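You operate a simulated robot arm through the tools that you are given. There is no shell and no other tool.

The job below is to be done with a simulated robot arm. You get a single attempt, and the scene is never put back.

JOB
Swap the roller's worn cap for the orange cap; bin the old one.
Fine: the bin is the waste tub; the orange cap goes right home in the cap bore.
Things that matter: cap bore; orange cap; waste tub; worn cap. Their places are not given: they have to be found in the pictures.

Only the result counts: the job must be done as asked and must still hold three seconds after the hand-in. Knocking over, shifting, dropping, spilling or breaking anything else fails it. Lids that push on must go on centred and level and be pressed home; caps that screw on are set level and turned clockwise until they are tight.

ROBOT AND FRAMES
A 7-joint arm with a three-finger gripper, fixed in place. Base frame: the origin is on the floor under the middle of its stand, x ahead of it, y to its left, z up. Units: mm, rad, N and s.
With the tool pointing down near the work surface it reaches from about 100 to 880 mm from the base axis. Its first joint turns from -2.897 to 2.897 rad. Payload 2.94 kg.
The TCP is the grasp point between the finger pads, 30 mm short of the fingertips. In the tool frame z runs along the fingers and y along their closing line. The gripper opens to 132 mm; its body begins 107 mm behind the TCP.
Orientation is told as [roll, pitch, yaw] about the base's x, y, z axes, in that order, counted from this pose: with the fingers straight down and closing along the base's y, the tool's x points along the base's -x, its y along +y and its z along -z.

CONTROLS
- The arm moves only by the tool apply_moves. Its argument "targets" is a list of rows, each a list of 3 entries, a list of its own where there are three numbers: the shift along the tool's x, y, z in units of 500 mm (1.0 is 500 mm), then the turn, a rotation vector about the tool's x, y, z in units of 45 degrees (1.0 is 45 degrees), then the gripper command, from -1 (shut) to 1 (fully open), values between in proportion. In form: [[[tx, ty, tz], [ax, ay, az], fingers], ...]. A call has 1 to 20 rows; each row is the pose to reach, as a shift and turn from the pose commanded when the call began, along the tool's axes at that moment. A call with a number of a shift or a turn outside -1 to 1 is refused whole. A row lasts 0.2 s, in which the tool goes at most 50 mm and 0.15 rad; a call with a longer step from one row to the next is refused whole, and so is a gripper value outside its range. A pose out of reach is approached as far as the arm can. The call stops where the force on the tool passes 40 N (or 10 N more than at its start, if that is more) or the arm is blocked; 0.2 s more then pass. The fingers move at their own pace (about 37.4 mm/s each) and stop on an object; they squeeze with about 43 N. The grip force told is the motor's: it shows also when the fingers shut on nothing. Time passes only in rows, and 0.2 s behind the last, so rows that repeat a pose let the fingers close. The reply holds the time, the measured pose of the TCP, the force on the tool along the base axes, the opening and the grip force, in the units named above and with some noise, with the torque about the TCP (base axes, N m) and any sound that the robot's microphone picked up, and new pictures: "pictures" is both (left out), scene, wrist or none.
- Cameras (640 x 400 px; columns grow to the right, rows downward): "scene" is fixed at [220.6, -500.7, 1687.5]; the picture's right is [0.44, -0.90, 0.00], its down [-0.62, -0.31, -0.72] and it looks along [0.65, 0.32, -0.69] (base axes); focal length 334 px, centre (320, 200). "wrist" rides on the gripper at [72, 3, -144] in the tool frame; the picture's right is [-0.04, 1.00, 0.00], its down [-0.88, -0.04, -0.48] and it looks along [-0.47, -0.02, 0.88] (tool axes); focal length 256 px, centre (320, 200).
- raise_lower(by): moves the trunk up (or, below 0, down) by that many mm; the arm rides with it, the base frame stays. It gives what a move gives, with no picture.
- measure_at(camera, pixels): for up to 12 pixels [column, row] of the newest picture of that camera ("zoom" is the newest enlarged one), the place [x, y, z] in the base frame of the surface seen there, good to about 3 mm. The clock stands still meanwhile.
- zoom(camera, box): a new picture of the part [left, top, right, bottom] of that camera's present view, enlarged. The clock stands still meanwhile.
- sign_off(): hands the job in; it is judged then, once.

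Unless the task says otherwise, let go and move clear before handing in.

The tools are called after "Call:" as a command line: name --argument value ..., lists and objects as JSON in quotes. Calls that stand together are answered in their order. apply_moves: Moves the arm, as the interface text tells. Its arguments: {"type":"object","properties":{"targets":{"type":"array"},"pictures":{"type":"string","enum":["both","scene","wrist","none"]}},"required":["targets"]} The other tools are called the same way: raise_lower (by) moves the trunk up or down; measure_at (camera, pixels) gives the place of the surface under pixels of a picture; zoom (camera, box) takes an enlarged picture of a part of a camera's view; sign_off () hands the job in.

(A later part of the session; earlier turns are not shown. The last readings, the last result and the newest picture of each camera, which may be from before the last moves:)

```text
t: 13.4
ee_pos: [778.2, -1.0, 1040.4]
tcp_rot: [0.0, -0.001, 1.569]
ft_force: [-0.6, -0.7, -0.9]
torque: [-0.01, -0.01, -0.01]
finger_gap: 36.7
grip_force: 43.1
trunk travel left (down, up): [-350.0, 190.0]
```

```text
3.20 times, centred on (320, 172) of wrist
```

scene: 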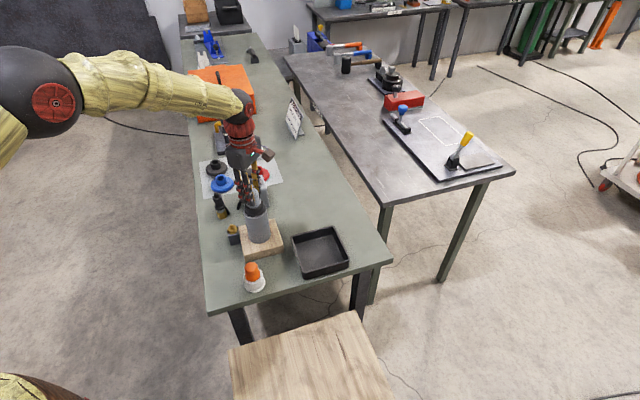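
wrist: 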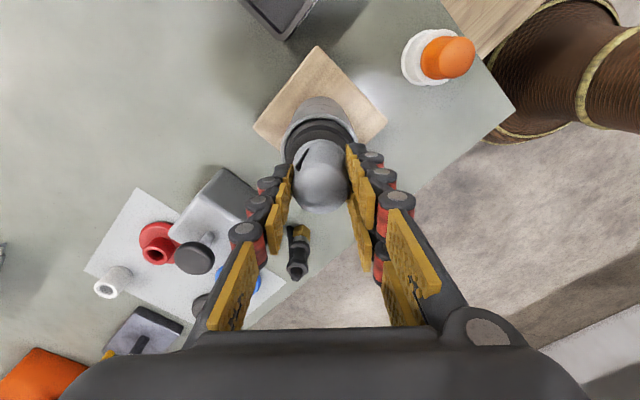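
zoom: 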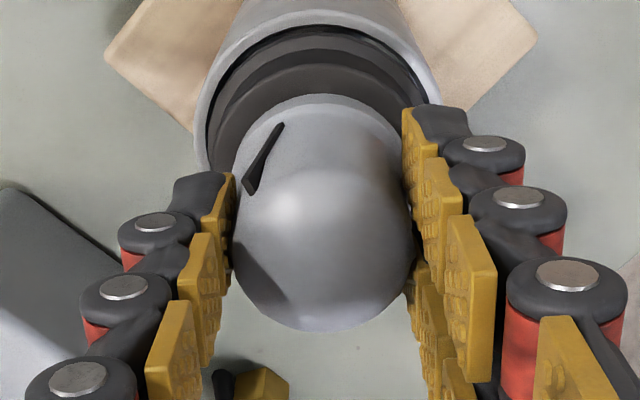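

The cap came up 4 mm with no resistance, and the ring and roller stayed put. I'll keep lifting straight up until it is clear.

Call:
apply_moves --targets '[[[0, 0, -0.01], [0, 0, 0], -1], [[0, 0, -0.02], [0, 0, 0], -1], [[0, 0, -0.04], [0, 0, 0], -1], [[0, 0, -0.06], [0, 0, 0], -1], [[0, 0, -0.09], [0, 0, 0], -1], [[0, 0, -0.12], [0, 0, 0], -1], [[0, 0, -0.15], [0, 0, 0], -1], [[0, 0, -0.16], [0, 0, 0], -1], [[0, 0, -0.16], [0, 0, 0], -1]]' --pictures "both"

Call:
zoom --camera "scene" --box '[226, 140, 290, 220]'

Call:
zoom --camera "wrist" --box '[250, 110, 390, 235]'

```text
t: 15.4
ee_pos: [778.7, -2.0, 1120.5]
tcp_rot: [0.001, 0.0, 1.57]
ft_force: [0.0, -0.1, -1.4]
torque: [0.02, -0.05, 0.0]
finger_gap: 36.6
grip_force: 42.7
trunk travel left (down, up): [-350.0, 190.0]
```

scene: 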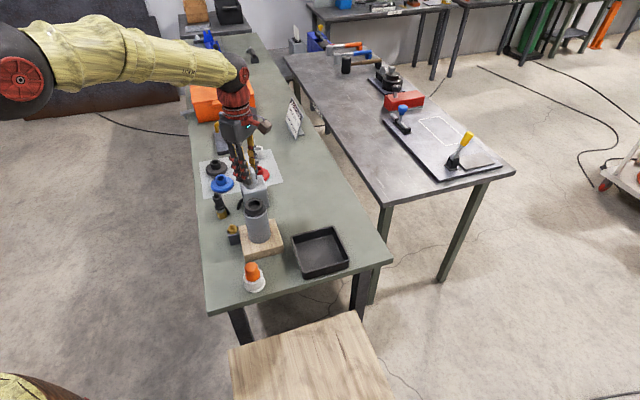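
wrist: 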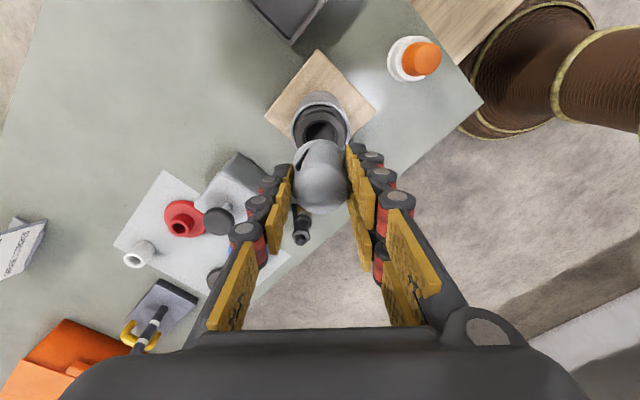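

```text
5.00 times, centred on (258, 180) of scene
```

zoom: 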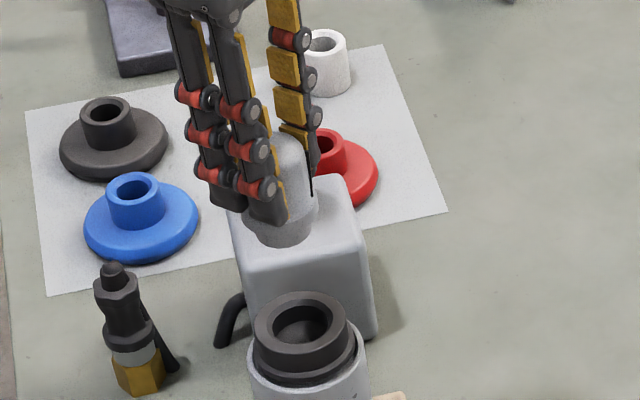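

```text
3.20 times, centred on (320, 172) of wrist
```

zoom: 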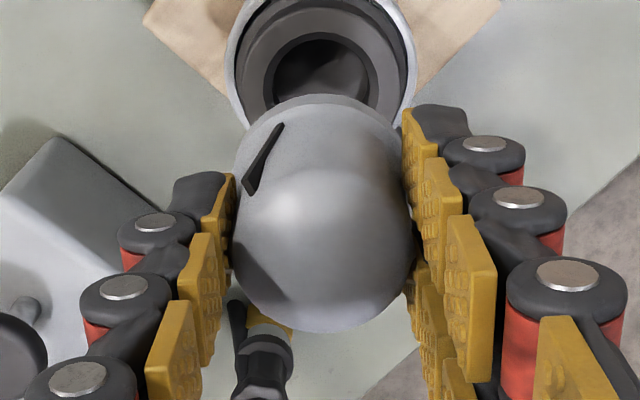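

The worn cap is free and the empty bore shows in the dark ring. Next I'll locate the tub's rim and floor precisely before carrying the cap there.

Call:
measure_at --camera "scene" --pixels '[[293, 238], [333, 227], [348, 258], [304, 271], [320, 250], [312, 245], [330, 245], [327, 258], [310, 260], [320, 240]]'

Call:
zoom --camera "scene" --box '[285, 215, 355, 285]'

```text
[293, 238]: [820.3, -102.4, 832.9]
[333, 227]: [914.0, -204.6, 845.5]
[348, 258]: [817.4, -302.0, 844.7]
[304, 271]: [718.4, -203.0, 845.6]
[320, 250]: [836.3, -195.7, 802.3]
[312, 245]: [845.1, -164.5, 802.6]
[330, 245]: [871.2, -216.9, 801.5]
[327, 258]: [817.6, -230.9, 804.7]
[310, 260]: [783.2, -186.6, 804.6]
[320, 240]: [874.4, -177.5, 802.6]
```

```text
5.71 times, centred on (320, 250) of scene
```

zoom: 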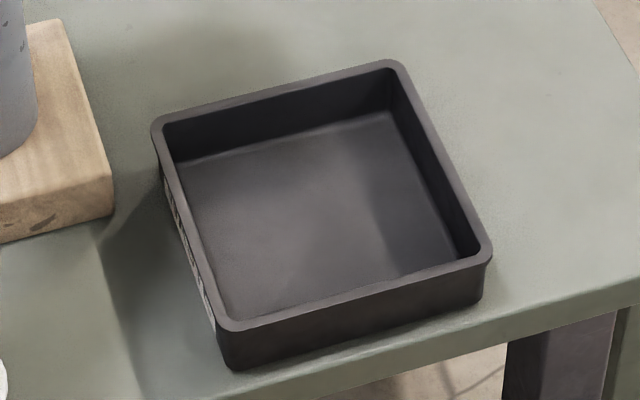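

The tub centre is about (817,-203), with its rim at 845 and its floor at 803. I'll measure how far the cap's plug hangs below the fingers.

Call:
zoom --camera "scene" --box '[238, 160, 270, 200]'

Call:
measure_at --camera "zoom" --pixels '[[320, 260], [320, 280], [320, 300], [320, 220], [320, 240], [320, 320], [300, 290], [350, 240]]'

```text
10.00 times, centred on (254, 180) of scene
```

zoom: 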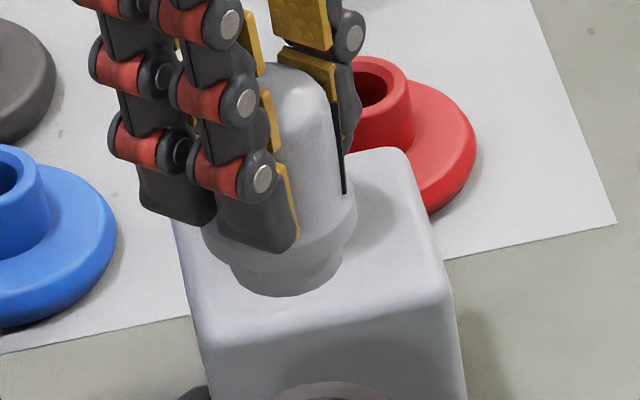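

```text
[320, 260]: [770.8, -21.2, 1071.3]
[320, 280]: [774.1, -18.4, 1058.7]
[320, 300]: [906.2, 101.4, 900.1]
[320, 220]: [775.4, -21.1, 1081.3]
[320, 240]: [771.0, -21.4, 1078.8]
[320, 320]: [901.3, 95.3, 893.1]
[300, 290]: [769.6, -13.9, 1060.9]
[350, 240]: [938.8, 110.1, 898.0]
```

The plug bottom is about 61 mm below the TCP, so I should release at a TCP height of about 868 over the tub centre. I'll carry the cap across at the present height first.

Call:
apply_moves --targets '[[[0.05, -0.01, 0], [0, 0, 0], -1], [[0.1, -0.02, 0], [0, 0, 0], -1], [[0.15, -0.029, 0], [0, 0, 0], -1], [[0.2, -0.038, 0], [0, 0, 0], -1], [[0.25, -0.048, 0], [0, 0, 0], -1], [[0.3, -0.057, 0], [0, 0, 0], -1], [[0.35, -0.067, 0], [0, 0, 0], -1], [[0.38, -0.073, 0], [0, 0, 0], -1], [[0.4026, -0.0768, 0], [0, 0, 0], -1], [[0.4026, -0.0768, 0.04], [0, 0, 0], -1], [[0.4026, -0.0768, 0.1], [0, 0, 0], -1], [[0.4026, -0.0768, 0.16], [0, 0, 0], -1], [[0.4026, -0.0768, 0.22], [0, 0, 0], -1], [[0.4026, -0.0768, 0.28], [0, 0, 0], -1], [[0.4026, -0.0768, 0.34], [0, 0, 0], -1], [[0.4026, -0.0768, 0.36], [0, 0, 0], -1], [[0.4026, -0.0768, 0.36], [0, 0, 0], -1]]' --pictures "both"

```text
t: 19.0
ee_pos: [814.8, -203.2, 939.1]
tcp_rot: [0.0, -0.002, 1.571]
ft_force: [-0.9, 0.0, -0.6]
torque: [-0.01, -0.01, 0.0]
finger_gap: 36.4
grip_force: 42.8
trunk travel left (down, up): [-350.0, 190.0]
```

scene: 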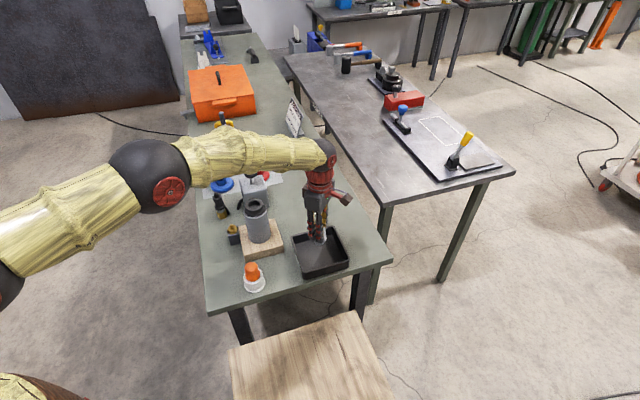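
wrist: 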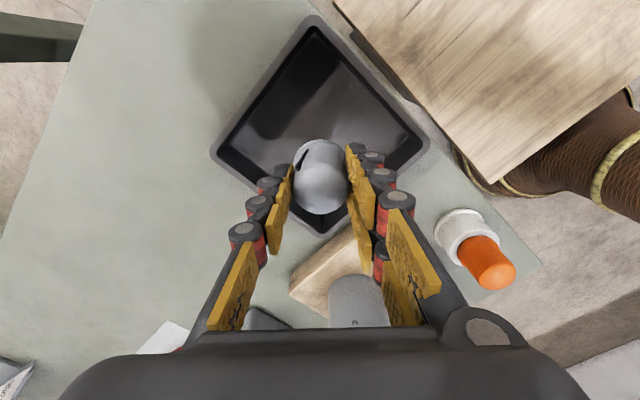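

The cap hangs over the tub with nothing in the way. I'll descend to a TCP of about 868, watching for contact.

Call:
apply_moves --targets '[[[0, 0, 0.03], [0, 0, 0], -1], [[0, 0, 0.06], [0, 0, 0], -1], [[0, 0, 0.09], [0, 0, 0], -1], [[0, 0, 0.115], [0, 0, 0], -1], [[0, 0, 0.13], [0, 0, 0], -1], [[0, 0, 0.138], [0, 0, 0], -1], [[0, 0, 0.142], [0, 0, 0], -1], [[0, 0, 0.142], [0, 0, 0], -1]]' --pictures "both"

Call:
zoom --camera "scene" --box '[285, 200, 365, 290]'

```text
t: 20.8
ee_pos: [817.4, -202.2, 871.4]
tcp_rot: [-0.006, 0.001, 1.571]
ft_force: [-3.1, 1.8, 18.4]
torque: [0.14, 0.21, -0.01]
finger_gap: 36.5
grip_force: 42.8
trunk travel left (down, up): [-350.0, 190.0]
```

scene: 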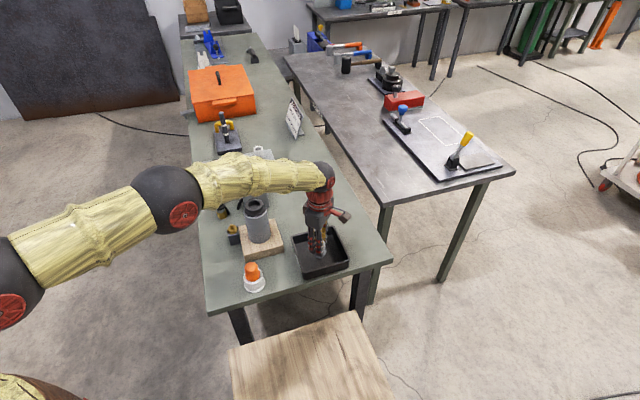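
wrist: 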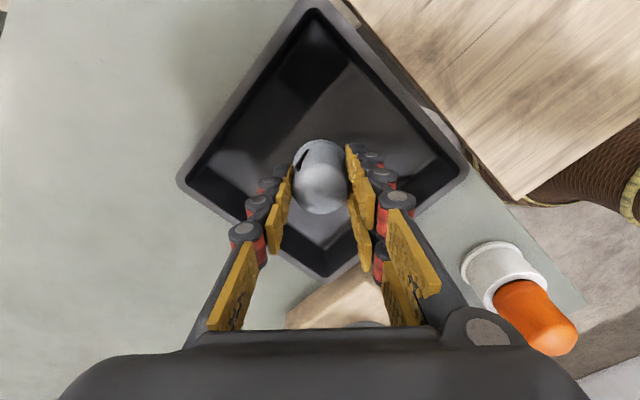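

```text
4.44 times, centred on (325, 245) of scene
```

zoom: 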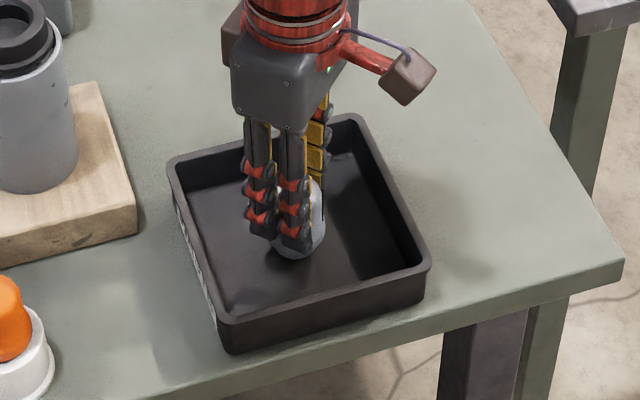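

The cap is resting on the tub floor with 18 N upward at TCP 871. I'll back off 3 mm to unload it and open the fingers to about 62 mm.

Call:
apply_moves --targets '[[[0, 0, -0.005], [0, 0, 0], -1], [[0, 0, -0.005], [0, 0, 0], -1], [[0, 0, -0.005], [0, 0, 0], -0.4], [[0, 0, -0.005], [0, 0, 0], -0.3], [[0, 0, -0.005], [0, 0, 0], -0.2], [[0, 0, -0.005], [0, 0, 0], -0.06], [[0, 0, -0.005], [0, 0, 0], -0.06], [[0, 0, -0.005], [0, 0, 0], -0.06]]' --pictures "both"

Call:
zoom --camera "scene" --box '[285, 200, 365, 290]'

```text
t: 22.6
ee_pos: [815.8, -202.5, 871.6]
tcp_rot: [0.0, 0.0, 1.57]
ft_force: [0.2, 0.0, -0.1]
torque: [-0.02, -0.02, 0.05]
finger_gap: 62.1
grip_force: 0.0
trunk travel left (down, up): [-350.0, 190.0]
```

scene: 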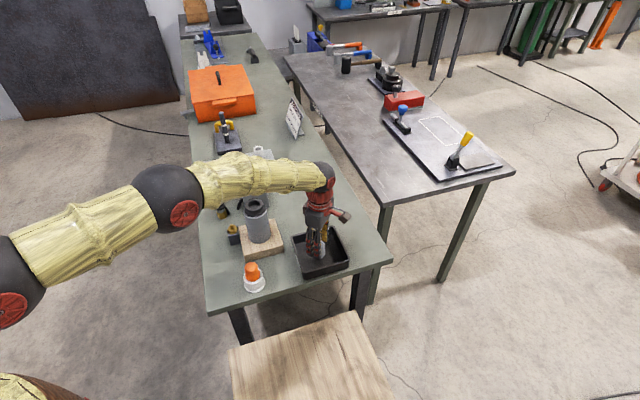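
wrist: 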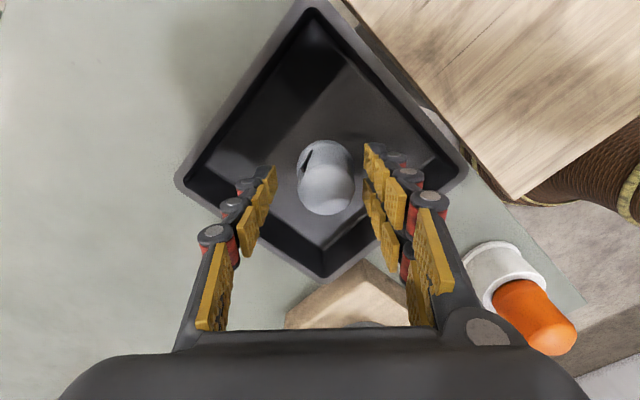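

```text
4.44 times, centred on (325, 245) of scene
```

zoom: 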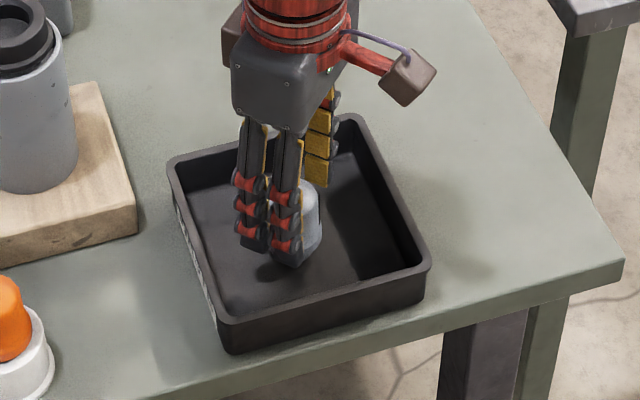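

The cap is released and standing on the tub floor. I'll rise straight up to about 1050, clear of it.

Call:
apply_moves --targets '[[[0, 0, -0.01], [0, 0, 0], -0.06], [[0, 0, -0.03], [0, 0, 0], -0.06], [[0, 0, -0.06], [0, 0, 0], -0.06], [[0, 0, -0.1], [0, 0, 0], -0.06], [[0, 0, -0.16], [0, 0, 0], -0.06], [[0, 0, -0.22], [0, 0, 0], -0.06], [[0, 0, -0.28], [0, 0, 0], -0.06], [[0, 0, -0.34], [0, 0, 0], -0.06], [[0, 0, -0.36], [0, 0, 0], -0.06], [[0, 0, -0.36], [0, 0, 0], -0.06]]' --pictures "both"

Call:
zoom --camera "scene" --box '[225, 180, 365, 300]'

```text
t: 24.8
ee_pos: [817.5, -203.0, 1050.6]
tcp_rot: [0.0, -0.001, 1.571]
ft_force: [0.5, 0.0, 0.2]
torque: [-0.01, 0.01, -0.01]
finger_gap: 61.8
grip_force: 0.0
trunk travel left (down, up): [-350.0, 190.0]
```

scene: 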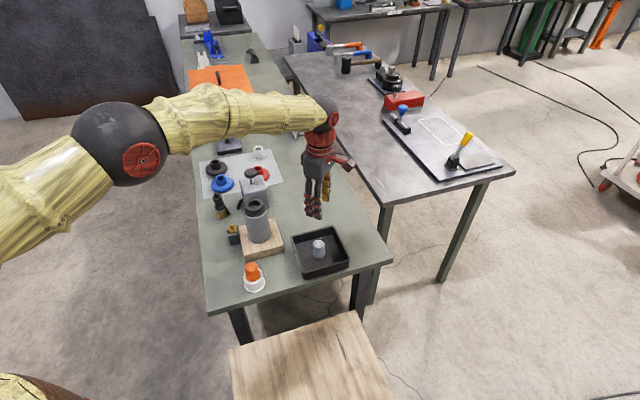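
wrist: 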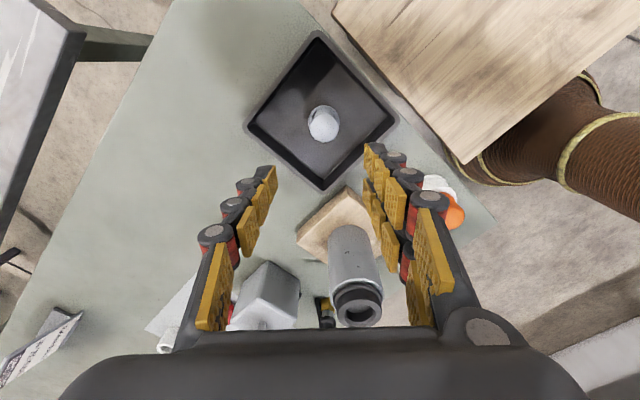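

```text
3.33 times, centred on (295, 240) of scene
```

zoom: 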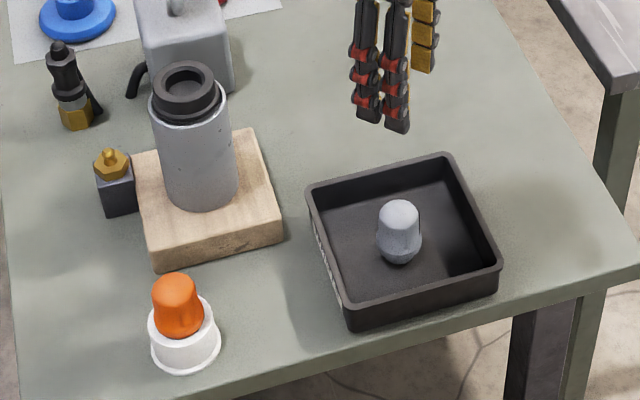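

The worn cap is standing upright in the tub and nothing else has moved. Next I'll move to view the orange cap closely, with the TCP at about (638,-150,1050).

Call:
apply_moves --targets '[[[-0.015, 0.05, 0], [0, 0, 0], 0.2], [[-0.03, 0.1, 0], [0, 0, 0], 0.2], [[-0.045, 0.15, 0], [0, 0, 0], 0.2], [[-0.06, 0.2, 0], [0, 0, 0], 0.2], [[-0.075, 0.25, 0], [0, 0, 0], 0.2], [[-0.09, 0.3, 0], [0, 0, 0], 0.2], [[-0.106, 0.34, 0], [0, 0, 0], 0.2], [[-0.106, 0.358, 0], [0, 0, 0], 0.2], [[-0.106, 0.358, 0], [0, 0, 0], 0.2]]' --pictures "both"

Call:
zoom --camera "wrist" --box '[260, 100, 400, 240]'

```text
t: 26.8
ee_pos: [639.2, -148.6, 1051.5]
tcp_rot: [-0.001, 0.001, 1.571]
ft_force: [0.2, -0.6, 0.7]
torque: [0.03, -0.02, -0.02]
finger_gap: 79.3
grip_force: 0.1
trunk travel left (down, up): [-350.0, 190.0]
```

scene: 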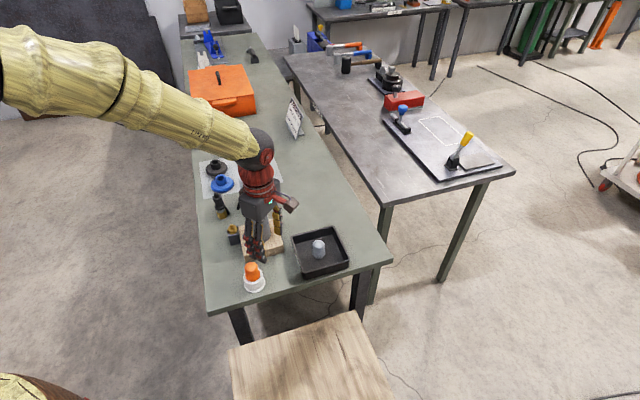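
wrist: 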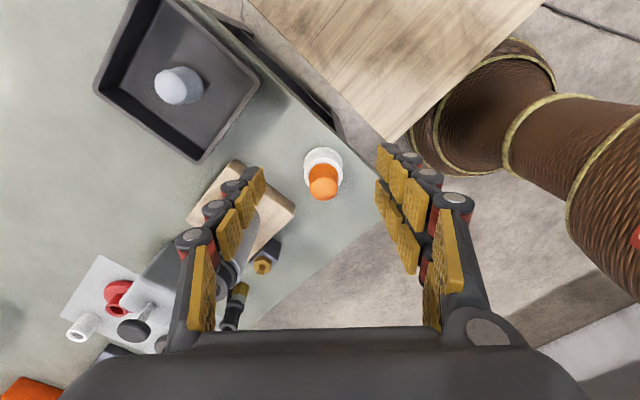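

```text
2.86 times, centred on (330, 170) of wrist
```

zoom: 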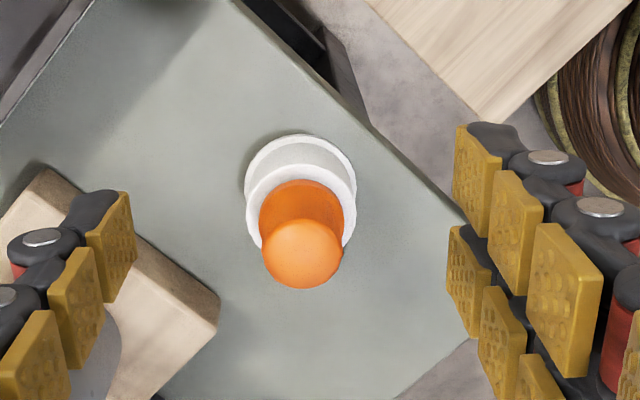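

The orange cap's top disc is at zoom (302,255). I'll measure points on the cap and on the cup's rim.

Call:
measure_at --camera "zoom" --pixels '[[302, 255], [266, 255], [338, 255], [302, 283], [302, 225], [302, 205], [302, 190], [302, 183], [262, 210], [353, 210], [302, 172], [302, 145]]'

```text
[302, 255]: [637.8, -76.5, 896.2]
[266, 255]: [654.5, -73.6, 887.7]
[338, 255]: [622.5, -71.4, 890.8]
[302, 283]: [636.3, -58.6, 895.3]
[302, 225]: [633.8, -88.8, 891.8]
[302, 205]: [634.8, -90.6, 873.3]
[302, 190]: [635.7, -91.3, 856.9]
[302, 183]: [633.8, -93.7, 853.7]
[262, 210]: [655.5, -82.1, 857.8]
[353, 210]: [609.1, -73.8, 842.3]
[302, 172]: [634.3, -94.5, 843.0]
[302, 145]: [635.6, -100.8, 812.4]
```

The orange cap's centre is about (637.7,-73.3) with its top at 897, and it has the same geometry as the worn cap. I'll move to above it at TCP 940 to check alignment.

Call:
apply_moves --targets '[[[-0.05, 0.0, 0.0], [0, 0, 0], 0.06], [[-0.1, 0.0, 0.03], [0, 0, 0], 0.06], [[-0.1534, 0.0006, 0.06], [0, 0, 0], 0.06], [[-0.1534, 0.0006, 0.11], [0, 0, 0], 0.06], [[-0.1534, 0.0006, 0.16], [0, 0, 0], 0.06], [[-0.1534, 0.0006, 0.2], [0, 0, 0], 0.06], [[-0.1534, 0.0006, 0.2236], [0, 0, 0], 0.06], [[-0.1534, 0.0006, 0.2236], [0, 0, 0], 0.06]]' --pictures "both"

Call:
zoom --camera "wrist" --box '[240, 90, 400, 215]'

Call:
zoom --camera "scene" --box '[225, 230, 285, 300]'

```text
t: 28.6
ee_pos: [638.2, -72.6, 938.8]
tcp_rot: [0.001, 0.0, 1.57]
ft_force: [0.2, -0.2, 0.0]
torque: [0.02, 0.04, 0.0]
finger_gap: 70.1
grip_force: 0.0
trunk travel left (down, up): [-350.0, 190.0]
```

scene: 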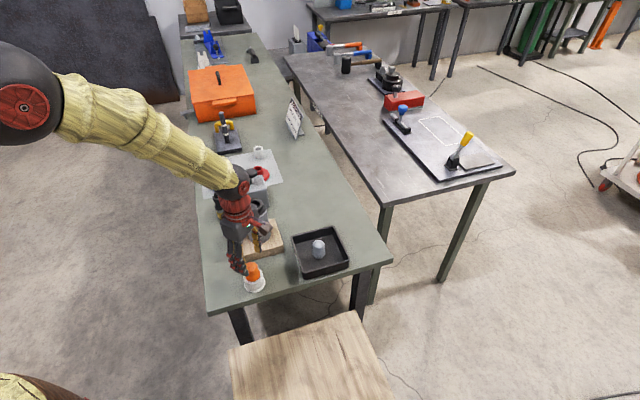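
wrist: 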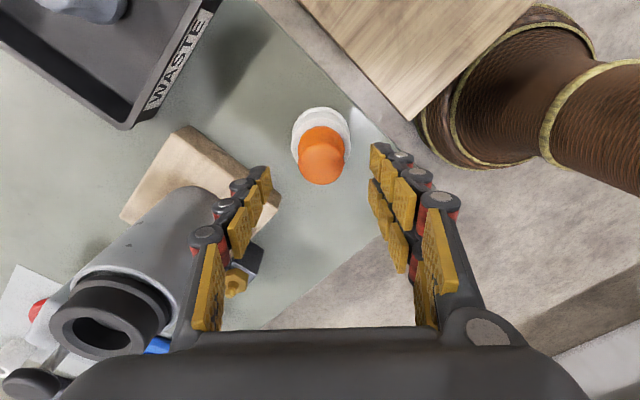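

```text
3.20 times, centred on (320, 152) of wrist
```

zoom: 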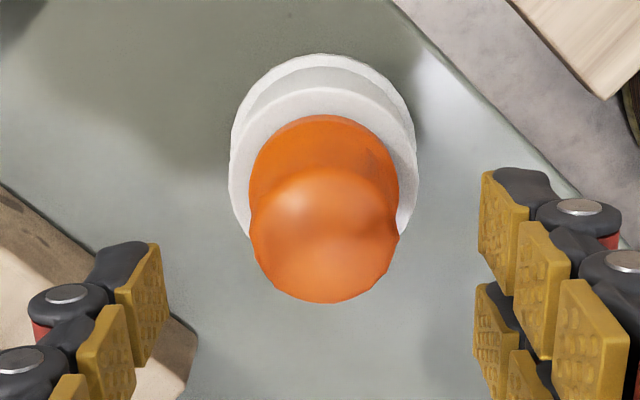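

```text
5.71 times, centred on (255, 265) of scene
```

zoom: 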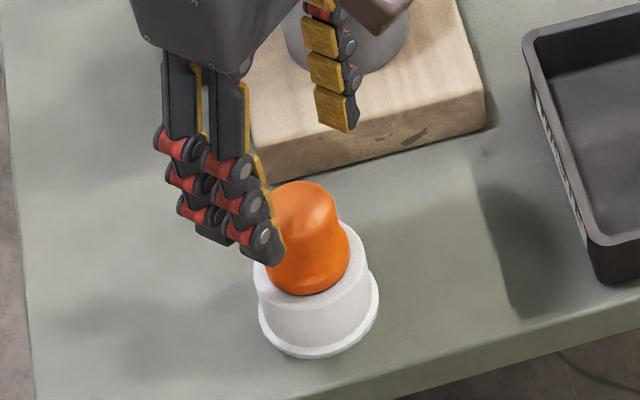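

The cap sits about 1.3 mm towards -x of the finger midline. I'll correct for that and descend to TCP 892, which puts the tips at about 862, above the orange flange and the cup.

Call:
apply_moves --targets '[[[0, 0.0024, 0.02], [0, 0, 0], 0.0], [[0, 0.0024, 0.04], [0, 0, 0], 0.0], [[0, 0.0024, 0.06], [0, 0, 0], 0.0], [[0, 0.0024, 0.08], [0, 0, 0], 0.0], [[0, 0.0024, 0.096], [0, 0, 0], 0.0], [[0, 0.0024, 0.096], [0, 0, 0], 0.0]]' --pictures "both"

Call:
zoom --camera "wrist" --box '[250, 110, 390, 235]'

Call:
zoom --camera "scene" --box '[225, 230, 285, 300]'

```text
t: 30.0
ee_pos: [635.3, -72.7, 892.1]
tcp_rot: [0.0, 0.001, 1.572]
ft_force: [0.6, 0.2, 0.3]
torque: [0.03, 0.03, 0.03]
finger_gap: 65.5
grip_force: 0.0
trunk travel left (down, up): [-350.0, 190.0]
```

scene: 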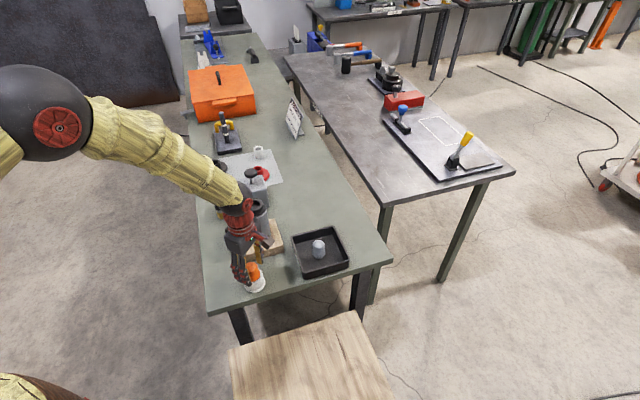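
wrist: 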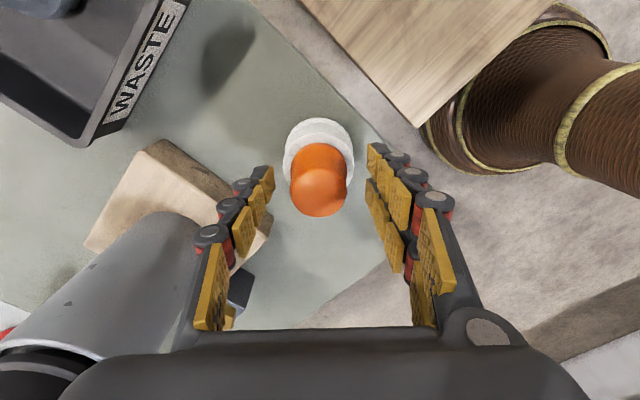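

```text
3.20 times, centred on (320, 172) of wrist
```

zoom: 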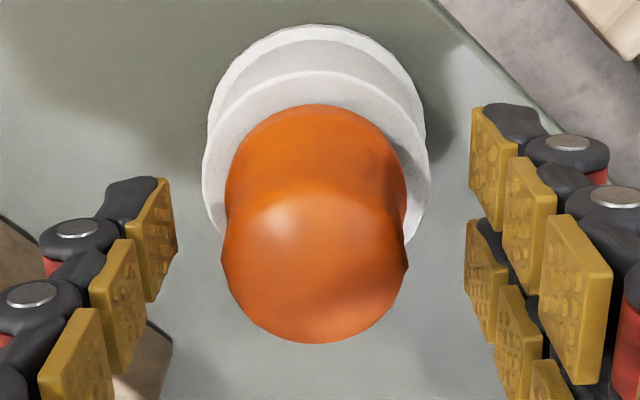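

```text
5.71 times, centred on (255, 265) of scene
```

zoom: 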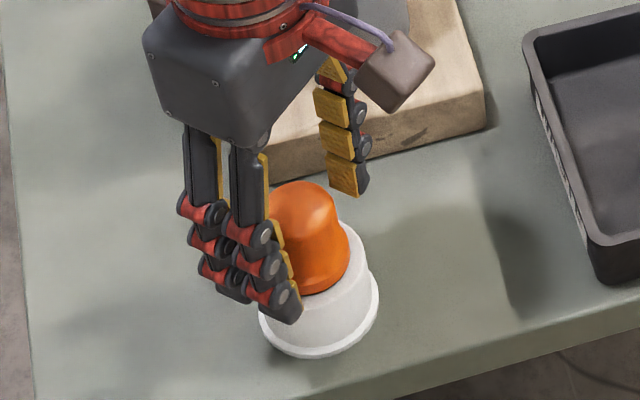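

Compared with the worn-cap grasp at the same height, this cap's image is shifted: its centre is at 315 instead of 321, and its far edge at 342 instead of 332. I'll correct the TCP by +1.2 mm in x and +2.2 mm in y, then start closing.

Call:
apply_moves --targets '[[[-0.0044, -0.0024, 0], [0, 0, 0], 0.0], [[-0.0044, -0.0024, 0], [0, 0, 0], -0.36], [[-0.0044, -0.0024, 0], [0, 0, 0], -0.36], [[-0.0044, -0.0024, 0], [0, 0, 0], -0.36], [[-0.0044, -0.0024, 0], [0, 0, 0], -0.36]]' --pictures "both"

Call:
zoom --camera "wrist" --box '[250, 110, 390, 235]'

Call:
zoom --camera "scene" --box '[225, 230, 285, 300]'

```text
t: 31.2
ee_pos: [635.9, -71.7, 891.5]
tcp_rot: [0.0, -0.001, 1.571]
ft_force: [-0.7, 0.8, 0.4]
torque: [0.01, -0.01, -0.01]
finger_gap: 42.3
grip_force: 0.2
trunk travel left (down, up): [-350.0, 190.0]
```

scene: 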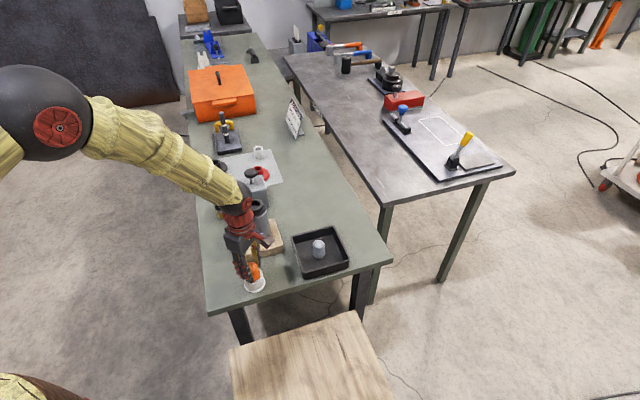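
wrist: 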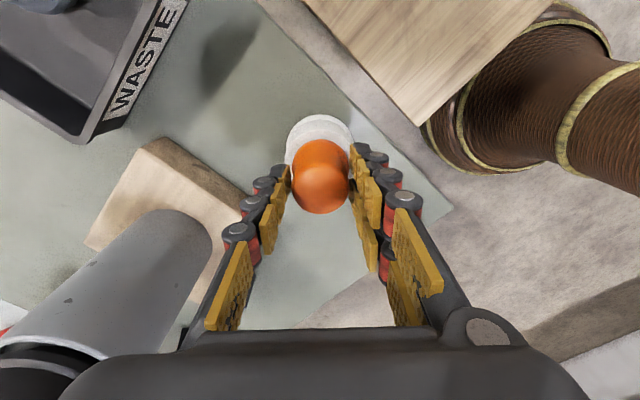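

```text
3.20 times, centred on (320, 172) of wrist
```

zoom: 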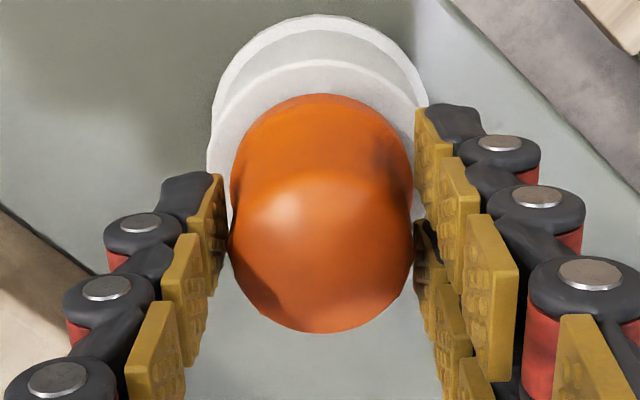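

```text
5.71 times, centred on (255, 265) of scene
```

zoom: 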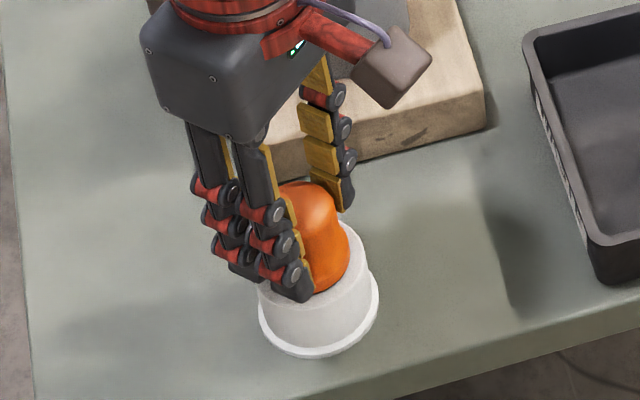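

The alignment now matches the worn-cap grasp: edges at 230 and 414, top at 94, bottom at 332. I'll close on the orange cap.

Call:
apply_moves --targets '[[[0, 0, 0], [0, 0, 0], -0.6], [[0, 0, 0], [0, 0, 0], -1], [[0, 0, 0], [0, 0, 0], -1], [[0, 0, 0], [0, 0, 0], -1]]' --pictures "both"

Call:
zoom --camera "wrist" --box '[250, 110, 390, 235]'

Call:
zoom --camera "scene" --box '[225, 230, 285, 300]'

```text
t: 32.2
ee_pos: [636.3, -71.1, 892.3]
tcp_rot: [0.0, 0.0, 1.571]
ft_force: [-0.3, -0.1, 0.0]
torque: [-0.02, 0.02, -0.01]
finger_gap: 36.8
grip_force: 42.4
trunk travel left (down, up): [-350.0, 190.0]
```

scene: 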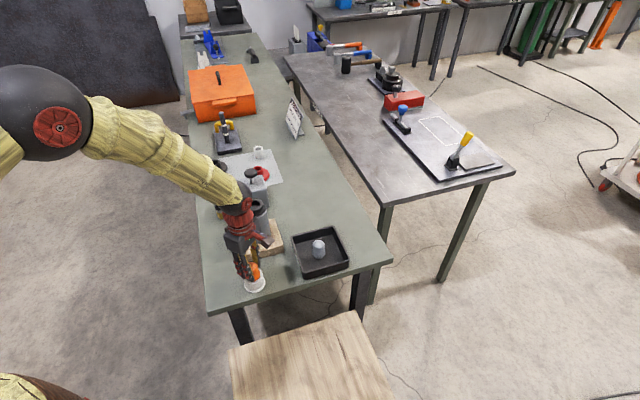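
wrist: 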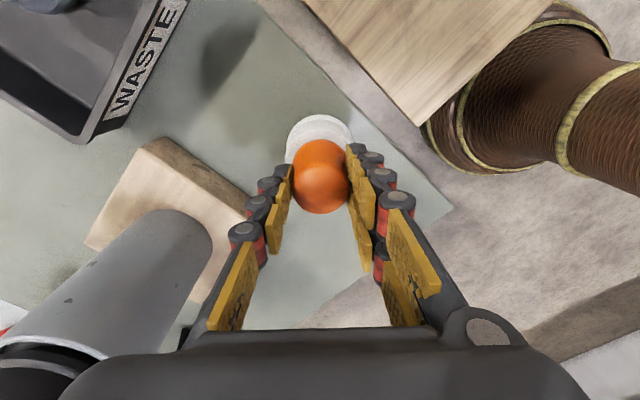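

```text
3.20 times, centred on (320, 172) of wrist
```

zoom: 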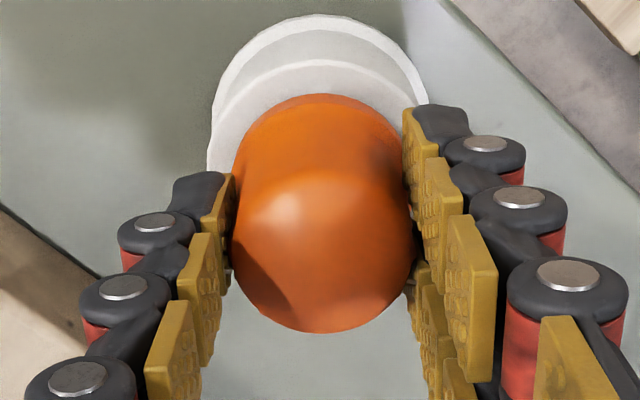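

```text
5.71 times, centred on (255, 265) of scene
```

zoom: 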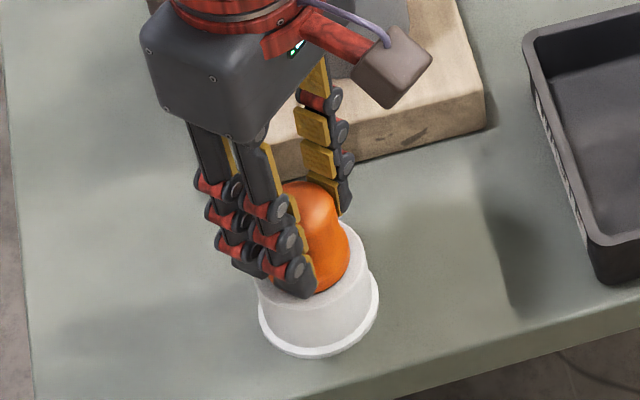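

The orange cap is held with a 36.8 mm gap and near-zero side force. I'll lift it slowly by 6 mm and check that the cup stays down.

Call:
apply_moves --targets '[[[0, 0, -0.003], [0, 0, 0], -1], [[0, 0, -0.006], [0, 0, 0], -1], [[0, 0, -0.009], [0, 0, 0], -1], [[0, 0, -0.012], [0, 0, 0], -1], [[0, 0, -0.012], [0, 0, 0], -1]]' --pictures "both"

Call:
zoom --camera "scene" --box '[225, 230, 285, 300]'

```text
t: 33.4
ee_pos: [635.7, -71.2, 896.9]
tcp_rot: [0.002, 0.0, 1.57]
ft_force: [-0.6, -0.2, -1.2]
torque: [0.02, 0.03, -0.01]
finger_gap: 36.8
grip_force: 43.4
trunk travel left (down, up): [-350.0, 190.0]
```

scene: 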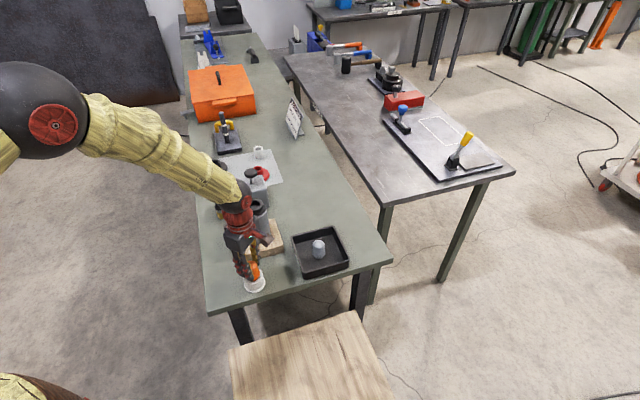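
wrist: 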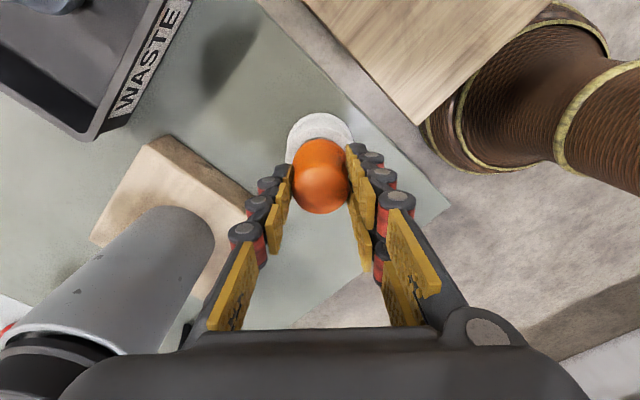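

```text
5.71 times, centred on (255, 265) of scene
```

zoom: 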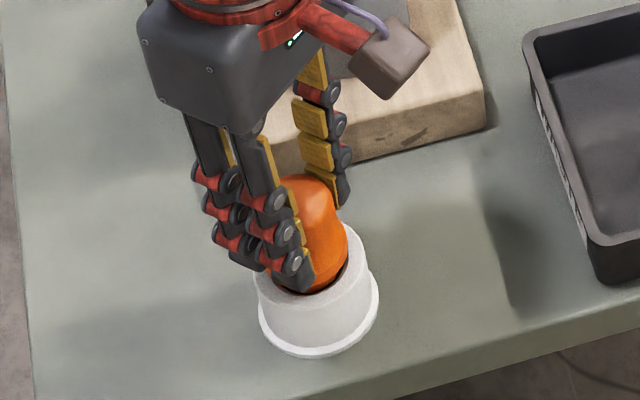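

The cap rises and the cup stays on the table. I'll continue straight up to about z 1120.

Call:
apply_moves --targets '[[[0, 0, -0.02], [0, 0, 0], -1], [[0, 0, -0.05], [0, 0, 0], -1], [[0, 0, -0.1], [0, 0, 0], -1], [[0, 0, -0.15], [0, 0, 0], -1], [[0, 0, -0.2], [0, 0, 0], -1], [[0, 0, -0.25], [0, 0, 0], -1], [[0, 0, -0.3], [0, 0, 0], -1], [[0, 0, -0.35], [0, 0, 0], -1], [[0, 0, -0.4], [0, 0, 0], -1], [[0, 0, -0.43], [0, 0, 0], -1], [[0, 0, -0.444], [0, 0, 0], -1], [[0, 0, -0.444], [0, 0, 0], -1]]' --pictures "both"

Call:
zoom --camera "scene" --box '[215, 190, 295, 300]'

Call:
zoom --camera "wrist" --box '[250, 110, 390, 235]'

```text
t: 36.0
ee_pos: [636.0, -71.6, 1118.1]
tcp_rot: [-0.001, -0.001, 1.571]
ft_force: [0.6, 0.6, -0.3]
torque: [0.01, -0.01, 0.0]
finger_gap: 37.0
grip_force: 43.2
trunk travel left (down, up): [-350.0, 190.0]
```

scene: 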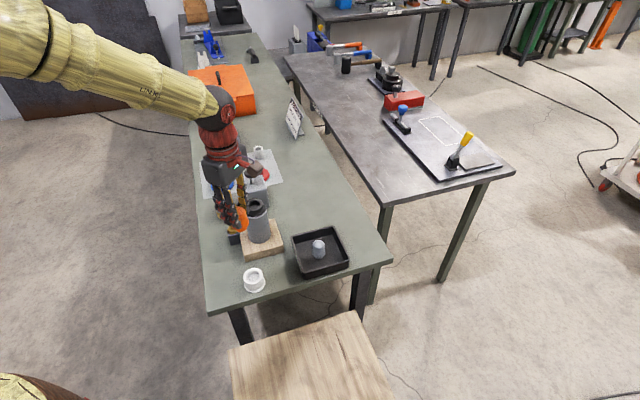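
wrist: 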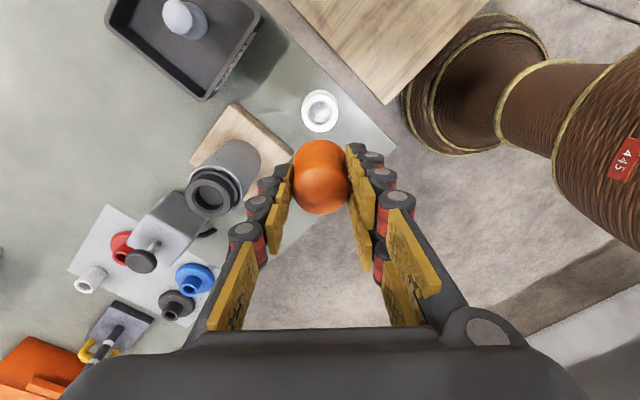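

```text
3.64 times, centred on (255, 245) of scene
```

zoom: 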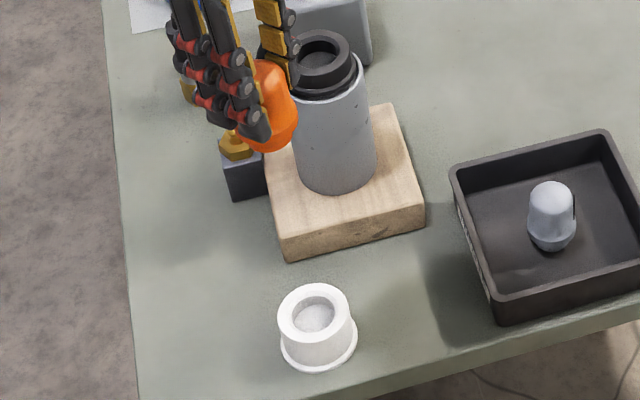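

```text
3.20 times, centred on (320, 172) of wrist
```

zoom: 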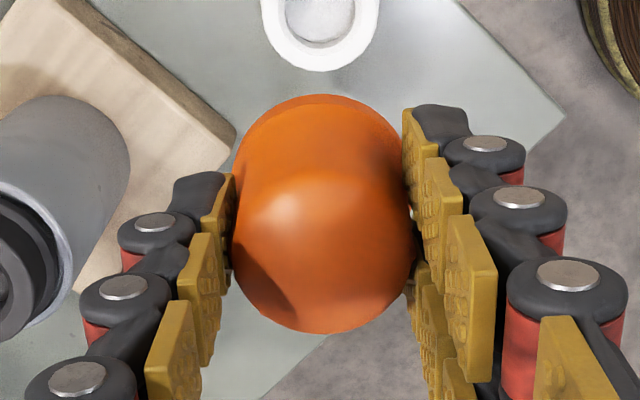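

The orange cap sits in the hand exactly as the worn one did, and the white cup stayed in place. I'll move over the bore, back to the same commanded pose from which I drew out the worn cap, but at z 1120.

Call:
apply_moves --targets '[[[-0.02, -0.04, 0], [0, 0, 0], -1], [[-0.04, -0.08, 0], [0, 0, 0], -1], [[-0.06, -0.12, 0], [0, 0, 0], -1], [[-0.08, -0.16, 0], [0, 0, 0], -1], [[-0.1, -0.2, 0], [0, 0, 0], -1], [[-0.12, -0.24, 0], [0, 0, 0], -1], [[-0.132, -0.27, 0], [0, 0, 0], -1], [[-0.1388, -0.2818, 0], [0, 0, 0], -1], [[-0.1388, -0.2818, 0], [0, 0, 0], -1], [[-0.1388, -0.2818, 0], [0, 0, 0], -1]]' --pictures "both"

Call:
zoom --camera "wrist" --box '[250, 110, 390, 235]'

Call:
zoom --camera "scene" --box '[226, 140, 290, 220]'

```text
t: 38.2
ee_pos: [777.2, -1.8, 1119.6]
tcp_rot: [0.001, -0.002, 1.57]
ft_force: [0.2, 0.1, -0.8]
torque: [-0.01, 0.02, -0.01]
finger_gap: 36.6
grip_force: 43.4
trunk travel left (down, up): [-350.0, 190.0]
```

scene: 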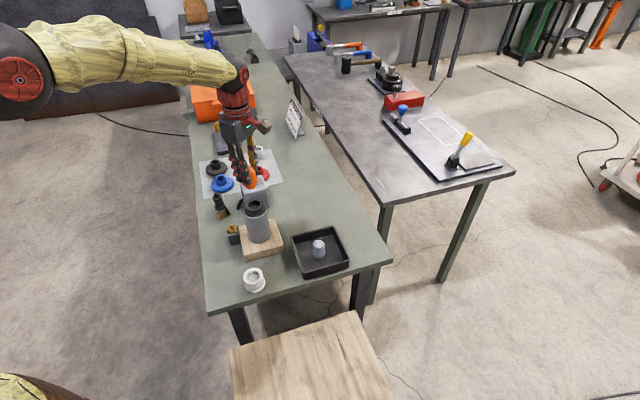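
wrist: 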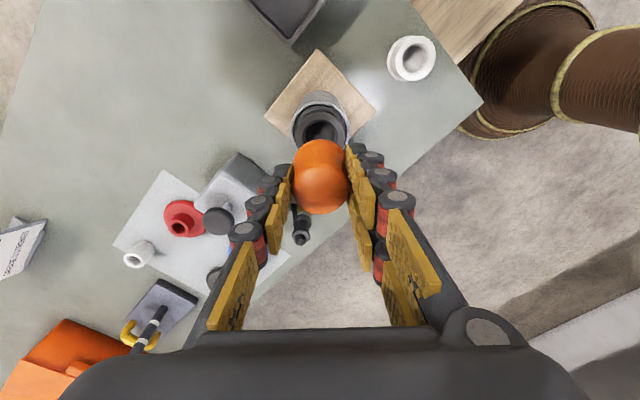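

```text
3.20 times, centred on (320, 172) of wrist
```

zoom: 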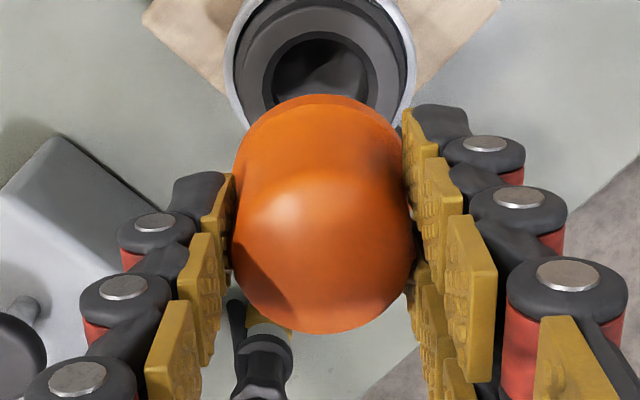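

```text
5.00 times, centred on (258, 180) of scene
```

zoom: 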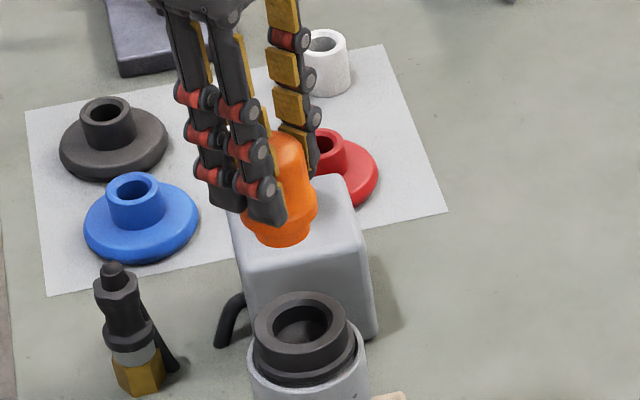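

The view matches the extraction view exactly, so the cap is over the bore. I'll descend to TCP 1060, just above bore entry, and check again.

Call:
apply_moves --targets '[[[0, 0, 0.02], [0, 0, 0], -1], [[0, 0, 0.045], [0, 0, 0], -1], [[0, 0, 0.07], [0, 0, 0], -1], [[0, 0, 0.095], [0, 0, 0], -1], [[0, 0, 0.11], [0, 0, 0], -1], [[0, 0, 0.118], [0, 0, 0], -1], [[0, 0, 0.118], [0, 0, 0], -1]]' --pictures "both"

Call:
zoom --camera "scene" --box '[236, 165, 276, 215]'

Call:
zoom --camera "wrist" --box '[250, 110, 390, 235]'

```text
t: 39.8
ee_pos: [778.4, -1.4, 1061.0]
tcp_rot: [0.0, 0.001, 1.57]
ft_force: [0.0, 0.6, -1.4]
torque: [0.01, 0.02, -0.03]
finger_gap: 36.8
grip_force: 43.0
trunk travel left (down, up): [-350.0, 190.0]
```

scene: 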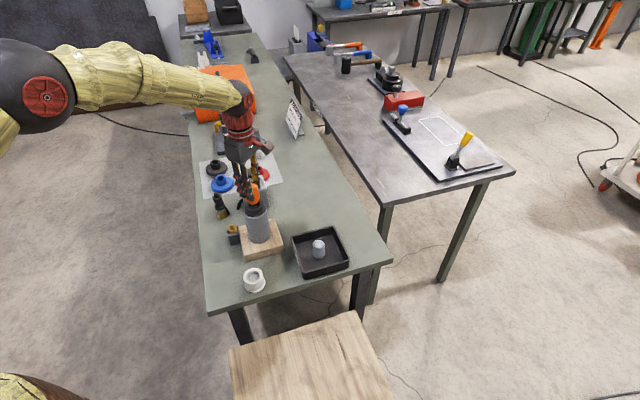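
wrist: 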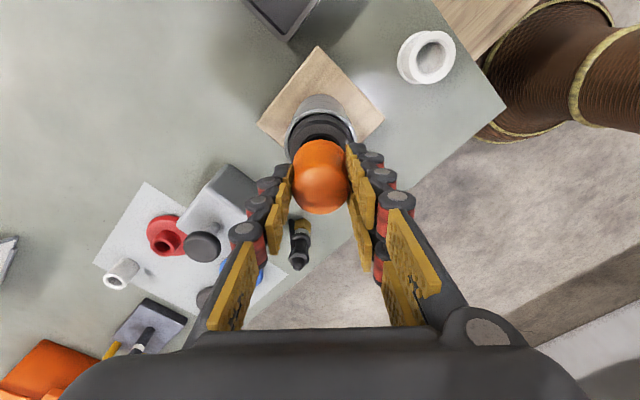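

```text
8.00 times, centred on (256, 190) of scene
```

zoom: 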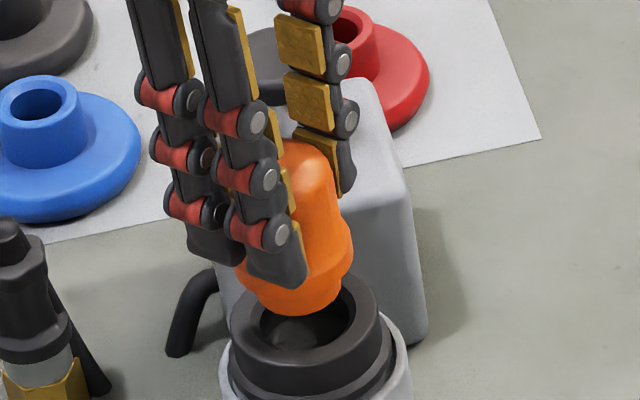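

```text
3.20 times, centred on (320, 172) of wrist
```

zoom: 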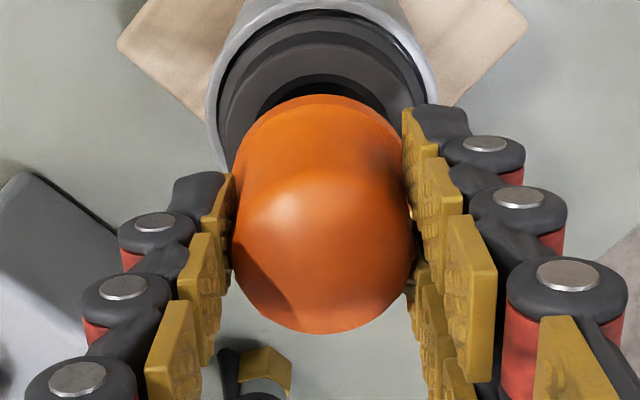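

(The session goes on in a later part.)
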